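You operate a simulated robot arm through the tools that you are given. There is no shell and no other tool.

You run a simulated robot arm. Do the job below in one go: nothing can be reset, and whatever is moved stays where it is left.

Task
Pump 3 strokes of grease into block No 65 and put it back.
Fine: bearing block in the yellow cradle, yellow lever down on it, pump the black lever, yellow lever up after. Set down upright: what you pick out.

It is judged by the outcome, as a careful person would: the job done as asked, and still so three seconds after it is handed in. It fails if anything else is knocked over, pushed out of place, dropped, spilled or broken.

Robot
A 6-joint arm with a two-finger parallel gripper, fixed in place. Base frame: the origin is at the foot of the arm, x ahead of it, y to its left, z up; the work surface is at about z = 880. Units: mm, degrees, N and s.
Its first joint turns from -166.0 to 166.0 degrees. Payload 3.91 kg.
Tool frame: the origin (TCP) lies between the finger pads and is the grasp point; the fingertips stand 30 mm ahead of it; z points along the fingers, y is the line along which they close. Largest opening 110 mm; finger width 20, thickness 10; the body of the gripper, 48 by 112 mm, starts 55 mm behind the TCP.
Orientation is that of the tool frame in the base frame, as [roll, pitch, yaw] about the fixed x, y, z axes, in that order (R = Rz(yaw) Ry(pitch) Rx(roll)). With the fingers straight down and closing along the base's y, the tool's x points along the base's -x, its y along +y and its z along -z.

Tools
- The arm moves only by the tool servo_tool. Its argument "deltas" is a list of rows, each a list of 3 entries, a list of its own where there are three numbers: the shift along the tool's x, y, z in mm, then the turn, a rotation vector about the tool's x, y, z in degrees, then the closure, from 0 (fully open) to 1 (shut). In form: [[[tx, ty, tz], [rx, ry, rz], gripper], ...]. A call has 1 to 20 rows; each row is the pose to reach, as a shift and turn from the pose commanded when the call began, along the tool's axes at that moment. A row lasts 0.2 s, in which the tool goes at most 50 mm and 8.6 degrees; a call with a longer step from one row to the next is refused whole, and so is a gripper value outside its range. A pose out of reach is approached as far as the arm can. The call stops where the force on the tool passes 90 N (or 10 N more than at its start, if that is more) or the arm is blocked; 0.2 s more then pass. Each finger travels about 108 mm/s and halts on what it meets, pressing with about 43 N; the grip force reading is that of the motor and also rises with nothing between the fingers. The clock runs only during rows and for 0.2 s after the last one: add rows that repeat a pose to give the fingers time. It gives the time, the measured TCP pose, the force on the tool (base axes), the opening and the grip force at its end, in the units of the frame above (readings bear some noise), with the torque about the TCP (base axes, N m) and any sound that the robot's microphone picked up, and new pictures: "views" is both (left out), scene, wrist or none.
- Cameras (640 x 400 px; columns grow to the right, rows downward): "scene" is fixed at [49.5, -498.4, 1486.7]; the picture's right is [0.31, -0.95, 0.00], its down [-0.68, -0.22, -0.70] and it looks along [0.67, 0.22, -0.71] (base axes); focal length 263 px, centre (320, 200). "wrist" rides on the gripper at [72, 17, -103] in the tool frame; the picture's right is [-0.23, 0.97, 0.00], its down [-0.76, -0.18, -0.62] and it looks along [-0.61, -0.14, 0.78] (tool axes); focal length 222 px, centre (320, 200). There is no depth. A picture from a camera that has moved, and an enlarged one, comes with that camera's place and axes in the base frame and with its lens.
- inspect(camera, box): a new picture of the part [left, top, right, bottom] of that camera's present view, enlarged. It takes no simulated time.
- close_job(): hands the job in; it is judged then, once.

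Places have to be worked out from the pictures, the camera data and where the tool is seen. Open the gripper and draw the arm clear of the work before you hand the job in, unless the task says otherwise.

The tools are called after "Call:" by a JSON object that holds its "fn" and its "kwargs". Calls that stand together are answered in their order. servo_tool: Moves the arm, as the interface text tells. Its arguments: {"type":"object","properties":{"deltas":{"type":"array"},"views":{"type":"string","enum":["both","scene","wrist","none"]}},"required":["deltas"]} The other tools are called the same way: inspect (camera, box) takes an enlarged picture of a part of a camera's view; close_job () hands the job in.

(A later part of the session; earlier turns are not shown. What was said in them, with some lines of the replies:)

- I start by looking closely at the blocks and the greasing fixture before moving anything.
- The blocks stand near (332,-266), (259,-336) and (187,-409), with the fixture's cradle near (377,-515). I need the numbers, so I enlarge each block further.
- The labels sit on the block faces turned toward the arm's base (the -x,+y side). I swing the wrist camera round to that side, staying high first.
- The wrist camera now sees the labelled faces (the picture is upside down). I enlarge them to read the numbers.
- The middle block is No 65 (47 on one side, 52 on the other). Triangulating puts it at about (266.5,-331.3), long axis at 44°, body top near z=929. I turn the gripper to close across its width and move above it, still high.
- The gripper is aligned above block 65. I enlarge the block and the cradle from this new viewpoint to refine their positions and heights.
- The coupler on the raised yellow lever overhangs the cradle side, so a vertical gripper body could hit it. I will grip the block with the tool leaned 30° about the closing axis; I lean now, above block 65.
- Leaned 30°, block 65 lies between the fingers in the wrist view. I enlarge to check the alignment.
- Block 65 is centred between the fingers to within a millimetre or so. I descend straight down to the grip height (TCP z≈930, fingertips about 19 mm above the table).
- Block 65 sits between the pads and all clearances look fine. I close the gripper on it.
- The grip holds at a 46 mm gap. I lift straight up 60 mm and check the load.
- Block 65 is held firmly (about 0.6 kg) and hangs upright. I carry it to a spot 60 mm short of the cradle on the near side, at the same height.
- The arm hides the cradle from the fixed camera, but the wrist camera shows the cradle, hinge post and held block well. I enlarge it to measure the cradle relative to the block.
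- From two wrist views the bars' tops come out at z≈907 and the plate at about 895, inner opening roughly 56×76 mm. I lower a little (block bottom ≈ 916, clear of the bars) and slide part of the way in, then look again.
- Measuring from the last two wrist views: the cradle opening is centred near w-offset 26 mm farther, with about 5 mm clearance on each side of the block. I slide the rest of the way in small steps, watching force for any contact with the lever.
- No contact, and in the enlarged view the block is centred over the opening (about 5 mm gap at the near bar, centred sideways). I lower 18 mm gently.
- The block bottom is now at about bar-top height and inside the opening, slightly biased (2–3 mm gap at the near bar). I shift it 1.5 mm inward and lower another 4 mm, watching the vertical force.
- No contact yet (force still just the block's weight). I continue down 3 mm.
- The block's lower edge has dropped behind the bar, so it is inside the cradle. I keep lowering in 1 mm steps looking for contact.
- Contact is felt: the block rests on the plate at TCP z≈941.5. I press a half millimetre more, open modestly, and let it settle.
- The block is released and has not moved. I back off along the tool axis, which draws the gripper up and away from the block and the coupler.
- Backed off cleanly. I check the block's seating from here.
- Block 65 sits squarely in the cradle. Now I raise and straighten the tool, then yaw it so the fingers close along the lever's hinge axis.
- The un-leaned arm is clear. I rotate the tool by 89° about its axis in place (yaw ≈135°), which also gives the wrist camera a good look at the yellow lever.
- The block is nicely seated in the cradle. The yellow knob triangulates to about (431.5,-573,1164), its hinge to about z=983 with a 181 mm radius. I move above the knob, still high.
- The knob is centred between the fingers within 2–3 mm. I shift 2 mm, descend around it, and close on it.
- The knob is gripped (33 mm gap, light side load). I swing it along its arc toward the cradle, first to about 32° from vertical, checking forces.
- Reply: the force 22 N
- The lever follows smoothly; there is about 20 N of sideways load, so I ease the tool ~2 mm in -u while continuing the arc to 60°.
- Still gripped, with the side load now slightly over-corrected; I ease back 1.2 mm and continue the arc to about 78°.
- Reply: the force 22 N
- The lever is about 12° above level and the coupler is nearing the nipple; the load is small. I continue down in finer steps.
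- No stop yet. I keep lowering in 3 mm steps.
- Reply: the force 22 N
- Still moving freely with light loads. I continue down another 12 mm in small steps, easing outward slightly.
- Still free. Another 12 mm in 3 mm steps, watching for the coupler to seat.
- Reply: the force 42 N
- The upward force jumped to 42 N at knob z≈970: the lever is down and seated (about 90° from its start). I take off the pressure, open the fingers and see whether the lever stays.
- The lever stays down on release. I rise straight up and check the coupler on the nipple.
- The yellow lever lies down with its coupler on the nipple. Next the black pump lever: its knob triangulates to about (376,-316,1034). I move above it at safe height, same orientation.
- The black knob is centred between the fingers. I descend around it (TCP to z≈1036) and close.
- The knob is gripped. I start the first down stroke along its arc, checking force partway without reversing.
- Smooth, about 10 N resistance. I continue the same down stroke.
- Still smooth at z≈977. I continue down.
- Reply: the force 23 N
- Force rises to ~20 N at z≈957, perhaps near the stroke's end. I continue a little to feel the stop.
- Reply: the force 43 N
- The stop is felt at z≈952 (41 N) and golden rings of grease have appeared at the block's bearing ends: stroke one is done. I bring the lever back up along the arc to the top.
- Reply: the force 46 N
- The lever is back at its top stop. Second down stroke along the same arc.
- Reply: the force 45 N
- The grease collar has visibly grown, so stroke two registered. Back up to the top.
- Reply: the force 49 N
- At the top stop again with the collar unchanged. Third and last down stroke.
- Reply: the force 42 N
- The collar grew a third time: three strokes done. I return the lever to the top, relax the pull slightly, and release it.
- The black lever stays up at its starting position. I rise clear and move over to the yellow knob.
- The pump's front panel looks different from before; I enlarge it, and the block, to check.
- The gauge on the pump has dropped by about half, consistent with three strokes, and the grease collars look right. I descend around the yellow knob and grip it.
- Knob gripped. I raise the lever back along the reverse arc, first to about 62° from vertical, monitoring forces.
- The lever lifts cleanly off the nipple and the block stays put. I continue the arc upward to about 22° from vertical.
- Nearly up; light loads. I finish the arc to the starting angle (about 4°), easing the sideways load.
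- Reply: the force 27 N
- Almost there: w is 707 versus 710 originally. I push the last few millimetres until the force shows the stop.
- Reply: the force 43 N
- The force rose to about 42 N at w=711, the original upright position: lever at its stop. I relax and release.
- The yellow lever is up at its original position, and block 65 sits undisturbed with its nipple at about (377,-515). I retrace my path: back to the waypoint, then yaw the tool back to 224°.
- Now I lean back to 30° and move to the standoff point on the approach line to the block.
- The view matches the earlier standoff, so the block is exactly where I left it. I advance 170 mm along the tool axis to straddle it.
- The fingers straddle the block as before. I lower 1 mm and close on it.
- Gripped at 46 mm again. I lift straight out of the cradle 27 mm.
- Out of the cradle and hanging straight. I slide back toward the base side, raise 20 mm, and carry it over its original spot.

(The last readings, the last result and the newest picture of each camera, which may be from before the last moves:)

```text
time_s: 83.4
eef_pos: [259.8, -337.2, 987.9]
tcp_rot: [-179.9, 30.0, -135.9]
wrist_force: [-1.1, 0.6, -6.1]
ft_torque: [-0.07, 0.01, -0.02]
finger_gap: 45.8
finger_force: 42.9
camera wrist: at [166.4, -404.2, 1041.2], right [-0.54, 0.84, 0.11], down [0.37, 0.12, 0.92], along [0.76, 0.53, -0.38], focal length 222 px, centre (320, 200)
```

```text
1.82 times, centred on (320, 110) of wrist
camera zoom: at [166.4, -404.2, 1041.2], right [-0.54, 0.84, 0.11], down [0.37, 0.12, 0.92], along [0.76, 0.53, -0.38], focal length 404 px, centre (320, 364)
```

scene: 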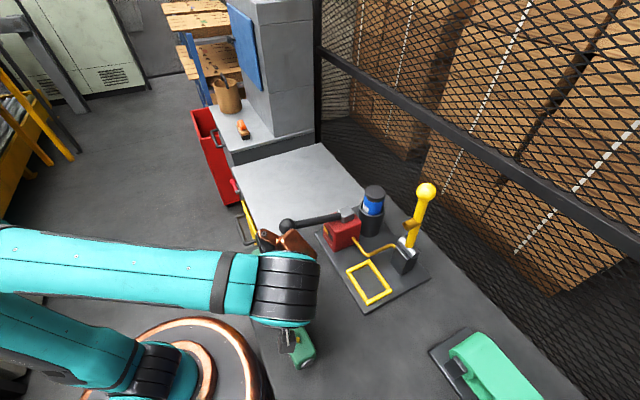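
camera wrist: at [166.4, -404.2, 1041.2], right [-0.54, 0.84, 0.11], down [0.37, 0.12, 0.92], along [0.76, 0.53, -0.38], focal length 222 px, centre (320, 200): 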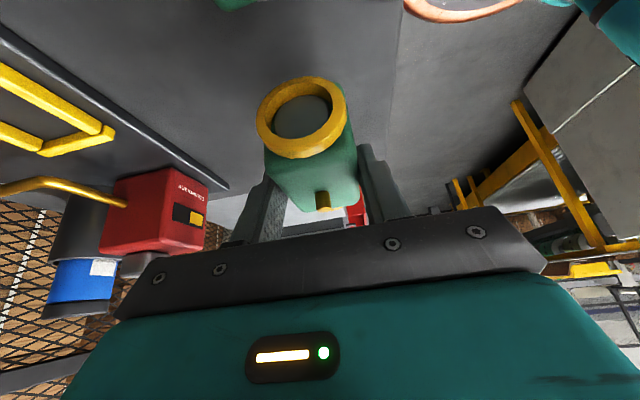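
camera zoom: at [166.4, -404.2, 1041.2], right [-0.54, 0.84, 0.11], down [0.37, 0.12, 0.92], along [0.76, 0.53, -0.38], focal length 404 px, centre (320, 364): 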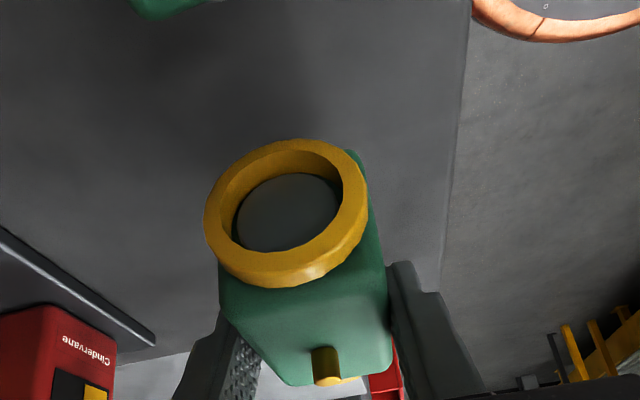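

Back over the original spot, matching the view I had right after lifting it. I lower 52 mm, slowing at the end.

Call:
{"fn": "servo_tool", "kwargs": {"deltas": [[[6, 0, 10.4], [0, 0, 0], 1.0], [[12, 0, 20.8], [0, 0, 0], 1.0], [[17, 0, 29.4], [0, 0, 0], 1.0], [[21, 0, 36.4], [0, 0, 0], 1.0], [[24, 0, 41.6], [0, 0, 0], 1.0], [[26, 0, 45], [0, 0, 0], 1.0], [[26, 0, 45], [0, 0, 0], 1.0]], "views": "both"}}

Call:
{"fn": "inspect", "kwargs": {"camera": "wrist", "box": [180, 0, 420, 220]}}

```text
time_s: 85.0
eef_pos: [260.3, -338.9, 935.8]
tcp_rot: [-179.8, 29.9, -135.8]
wrist_force: [-0.5, -0.6, -5.9]
ft_torque: [-0.01, 0.03, -0.04]
finger_gap: 45.8
finger_force: 43.4
camera wrist: at [167.5, -405.4, 990.6], right [-0.54, 0.84, 0.11], down [0.37, 0.12, 0.92], along [0.76, 0.53, -0.38], focal length 222 px, centre (320, 200)
```

scene: 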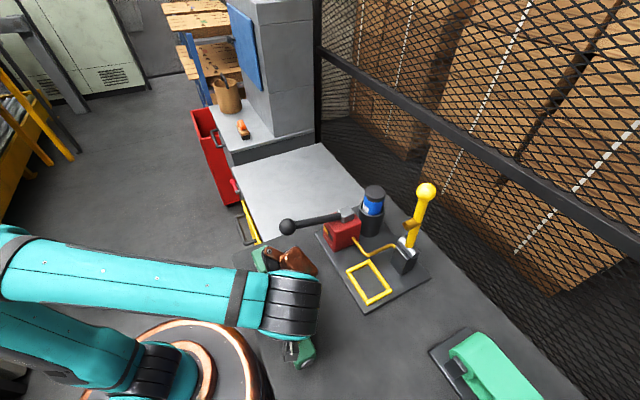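
wrist: 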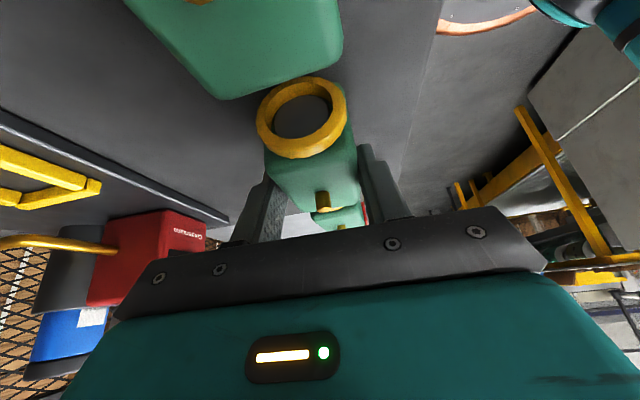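

```text
1.82 times, centred on (300, 110) of wrist
camera zoom: at [167.5, -405.4, 990.6], right [-0.54, 0.84, 0.11], down [0.37, 0.12, 0.92], along [0.76, 0.53, -0.38], focal length 404 px, centre (356, 364)
```

zoom: 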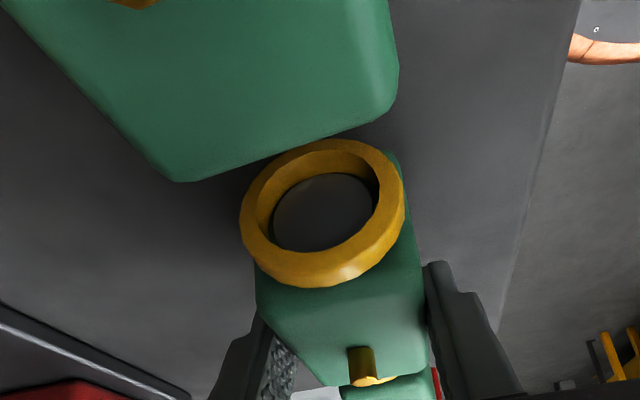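

No contact yet, neighbours clear. I lower 4 mm more in 1 mm steps.

Call:
{"fn": "servo_tool", "kwargs": {"deltas": [[[0.5, 0, 0.87], [0, 0, 0], 1.0], [[1, 0, 1.73], [0, 0, 0], 1.0], [[1.5, 0, 2.6], [0, 0, 0], 1.0], [[2, 0, 3.46], [0, 0, 0], 1.0], [[2, 0, 3.46], [0, 0, 0], 1.0]], "views": "none"}}

```text
time_s: 86.2
eef_pos: [261.4, -338.7, 932.1]
tcp_rot: [-179.9, 29.9, -135.9]
wrist_force: [-0.4, 0.6, -5.7]
ft_torque: [-0.02, 0.0, 0.0]
finger_gap: 45.9
finger_force: 42.9
```

Still hanging free at z≈932. Another 1.5 mm in half-millimetre steps.

Call:
{"fn": "servo_tool", "kwargs": {"deltas": [[[0.25, 0, 0.43], [0, 0, 0], 1.0], [[0.5, 0, 0.87], [0, 0, 0], 1.0], [[0.75, 0, 1.3], [0, 0, 0], 1.0], [[0.75, 0, 1.3], [0, 0, 0], 1.0]], "views": "none"}}

```text
time_s: 87.2
eef_pos: [260.5, -339.2, 930.3]
tcp_rot: [-179.9, 29.9, -135.8]
wrist_force: [-0.7, -0.1, -5.5]
ft_torque: [-0.05, 0.0, 0.03]
finger_gap: 45.8
finger_force: 42.9
```

Not touching yet. I lower one more millimetre.

Call:
{"fn": "servo_tool", "kwargs": {"deltas": [[[0.25, 0, 0.43], [0, 0, 0], 1.0], [[0.5, 0, 0.87], [0, 0, 0], 1.0], [[0.5, 0, 0.87], [0, 0, 0], 1.0]], "views": "none"}}

```text
time_s: 88.0
eef_pos: [260.6, -337.9, 930.4]
tcp_rot: [-179.8, 30.0, -135.9]
wrist_force: [4.5, -5.2, 14.3]
ft_torque: [0.22, -0.11, -0.04]
finger_gap: 45.7
finger_force: 43.2
```

Contact (force +14 N) at the original height and place. I ease the preload and open the fingers.

Call:
{"fn": "servo_tool", "kwargs": {"deltas": [[[-0.15, 0, -0.3], [0, 0, 0], 1.0], [[-0.15, 0, -0.3], [0, 0, 0], 0.56], [[-0.15, 0, -0.3], [0, 0, 0], 0.5], [[-0.15, 0, -0.3], [0, 0, 0], 0.42], [[-0.15, 0, -0.3], [0, 0, 0], 0.42]], "views": "wrist"}}

Call:
{"fn": "inspect", "kwargs": {"camera": "wrist", "box": [200, 40, 420, 240]}}

```text
time_s: 89.2
eef_pos: [259.4, -337.7, 929.9]
tcp_rot: [-179.8, 29.9, -135.9]
wrist_force: [0.3, 0.1, 0.2]
ft_torque: [0.01, -0.03, 0.01]
finger_gap: 63.9
finger_force: 0.1
camera wrist: at [167.1, -404.7, 984.1], right [-0.54, 0.84, 0.11], down [0.37, 0.12, 0.92], along [0.76, 0.53, -0.38], focal length 222 px, centre (320, 200)
```

wrist: 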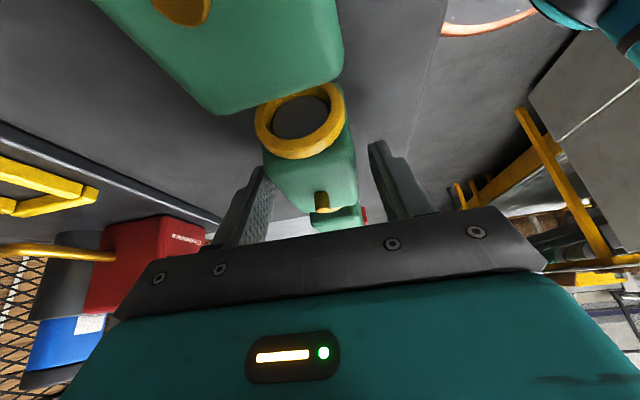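

```text
2.00 times, centred on (310, 140) of wrist
camera zoom: at [167.1, -404.7, 984.1], right [-0.54, 0.84, 0.11], down [0.37, 0.12, 0.92], along [0.76, 0.53, -0.38], focal length 444 px, centre (340, 320)
```

zoom: 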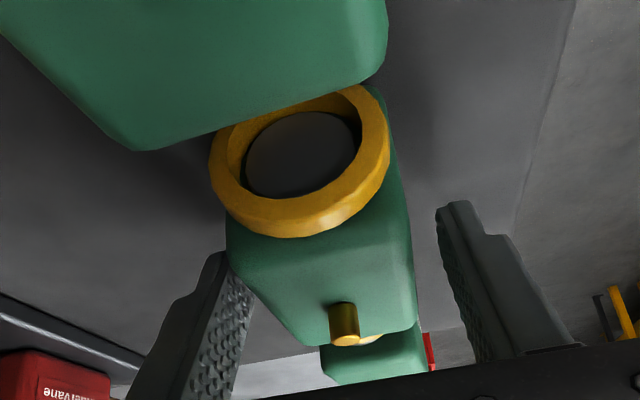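

Block 65 stands freely on the table in its old place. I withdraw straight up.

Call:
{"fn": "servo_tool", "kwargs": {"deltas": [[[-4, 0, -6.9], [0, 0, 0], 0.42], [[-10, 0, -17.3], [0, 0, 0], 0.42], [[-20, 0, -34.6], [0, 0, 0], 0.42], [[-32, 0, -55.4], [0, 0, 0], 0.42], [[-46, 0, -79.7], [0, 0, 0], 0.42], [[-66, 0, -114], [0, 0, 0], 0.42], [[-66, 0, -114], [0, 0, 0], 0.42]], "views": "both"}}

Call:
{"fn": "inspect", "kwargs": {"camera": "wrist", "box": [220, 0, 420, 200]}}

```text
time_s: 90.8
eef_pos: [258.4, -336.3, 1060.9]
tcp_rot: [-179.8, 29.9, -135.9]
wrist_force: [0.1, 0.8, -0.5]
ft_torque: [0.02, -0.03, 0.0]
finger_gap: 63.9
finger_force: 0.0
camera wrist: at [166.3, -403.7, 1116.6], right [-0.54, 0.84, 0.11], down [0.37, 0.12, 0.92], along [0.76, 0.53, -0.38], focal length 222 px, centre (320, 200)
```

scene: 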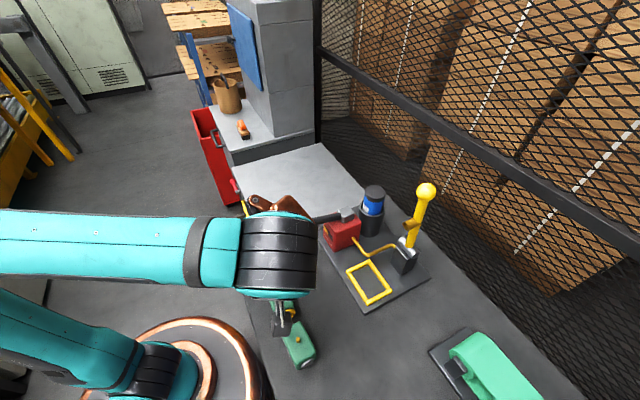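
wrist: 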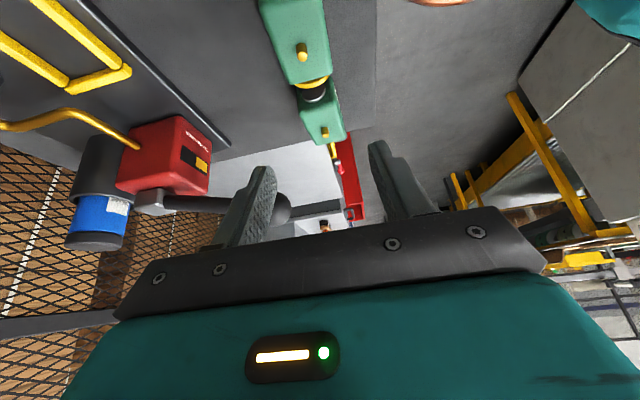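

```text
2.00 times, centred on (320, 100) of wrist
camera zoom: at [166.3, -403.7, 1116.6], right [-0.54, 0.84, 0.11], down [0.37, 0.12, 0.92], along [0.76, 0.53, -0.38], focal length 444 px, centre (320, 400)
```

zoom: 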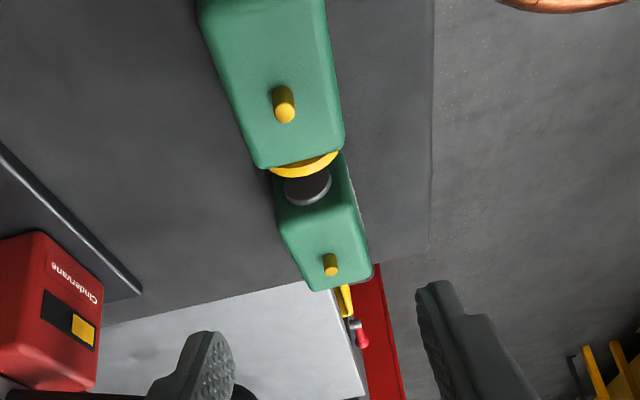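

The blocks look fine from here. I raise well clear while straightening the tool, then verify everything with the fixed camera.

Call:
{"fn": "servo_tool", "kwargs": {"deltas": [[[-16, 0, -28], [0, 5, 0], 0.3], [[-33, 0, -57], [0, 10, 0], 0.3], [[-50, 0, -86], [0, 15, 0], 0.2], [[-67, 0, -115], [0, 20, 0], 0.1], [[-84, 0, -144], [0, 25, 0], 0], [[-100, 0, -173], [0, 30, 0], 0], [[-100, 0, -173], [0, 30, 0], 0]], "views": "both"}}

Call:
{"fn": "inspect", "kwargs": {"camera": "scene", "box": [230, 230, 330, 380]}}

Call:
{"fn": "inspect", "kwargs": {"camera": "wrist", "box": [220, 40, 420, 200]}}

```text
time_s: 92.4
eef_pos: [260.2, -337.5, 1262.4]
tcp_rot: [-179.8, -0.2, -136.0]
wrist_force: [-0.4, 0.8, 0.0]
ft_torque: [0.03, -0.01, 0.0]
finger_gap: 109.8
finger_force: 0.1
camera wrist: at [198.0, -374.3, 1366.5], right [-0.51, 0.86, 0.0], down [0.67, 0.4, 0.62], along [0.53, 0.32, -0.78], focal length 222 px, centre (320, 200)
```

scene: 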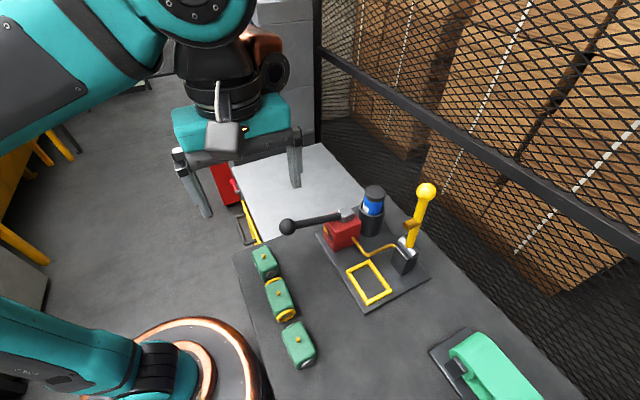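
wrist: 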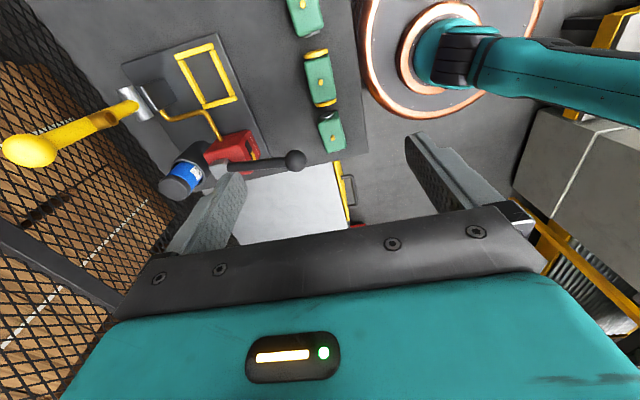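

```text
2.67 times, centred on (280, 305) of scene
camera zoom: at [49.5, -498.4, 1486.7], right [0.31, -0.95, 0.0], down [-0.68, -0.22, -0.7], along [0.67, 0.22, -0.71], focal length 701 px, centre (427, -80)
```

zoom: 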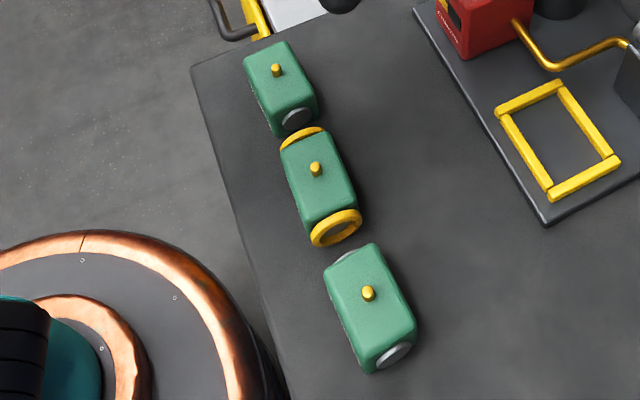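

```text
2.50 times, centred on (320, 120) of wrist
camera zoom: at [198.0, -374.3, 1366.5], right [-0.51, 0.86, 0.0], down [0.67, 0.4, 0.62], along [0.53, 0.32, -0.78], focal length 555 px, centre (320, 400)
```

zoom: 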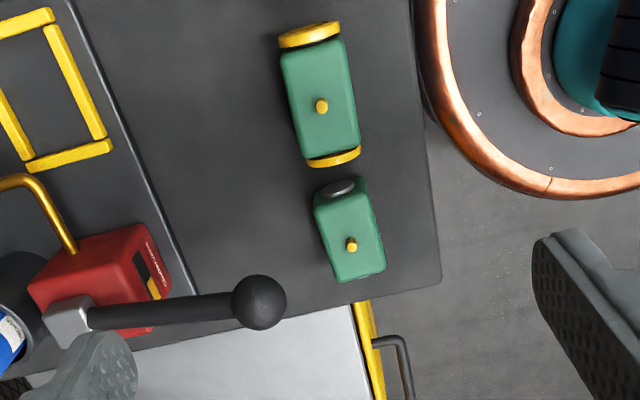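

Everything checks out: block 65 stands in its original spot (nipple within a pixel of where it was), blocks 47 and 52 are unmoved, the yellow lever is up, the black lever is at its rest position, and three strokes of grease show as collars. The gripper is open and clear, so I hand the job in.

Call:
{"fn": "close_job", "kwargs": {}}

```text
The job is handed in.
```

Block No 65 got its three strokes of grease and is back upright in its original spot between blocks 47 and 52. The job is handed in.

- **Grease:** I made three full strokes of the black lever, each down to the bottom stop and back up to the top. The grease collars at the block's ends grew with each stroke, and the pump's gauge dropped by about half.
- **Levers:** The yellow lever is back up at its stop, and the black lever is at its starting position.
- **Everything else:** In the final pictures blocks 47 and 52 are where they started, and nothing was knocked over or spilled. The gripper is open and raised well clear.
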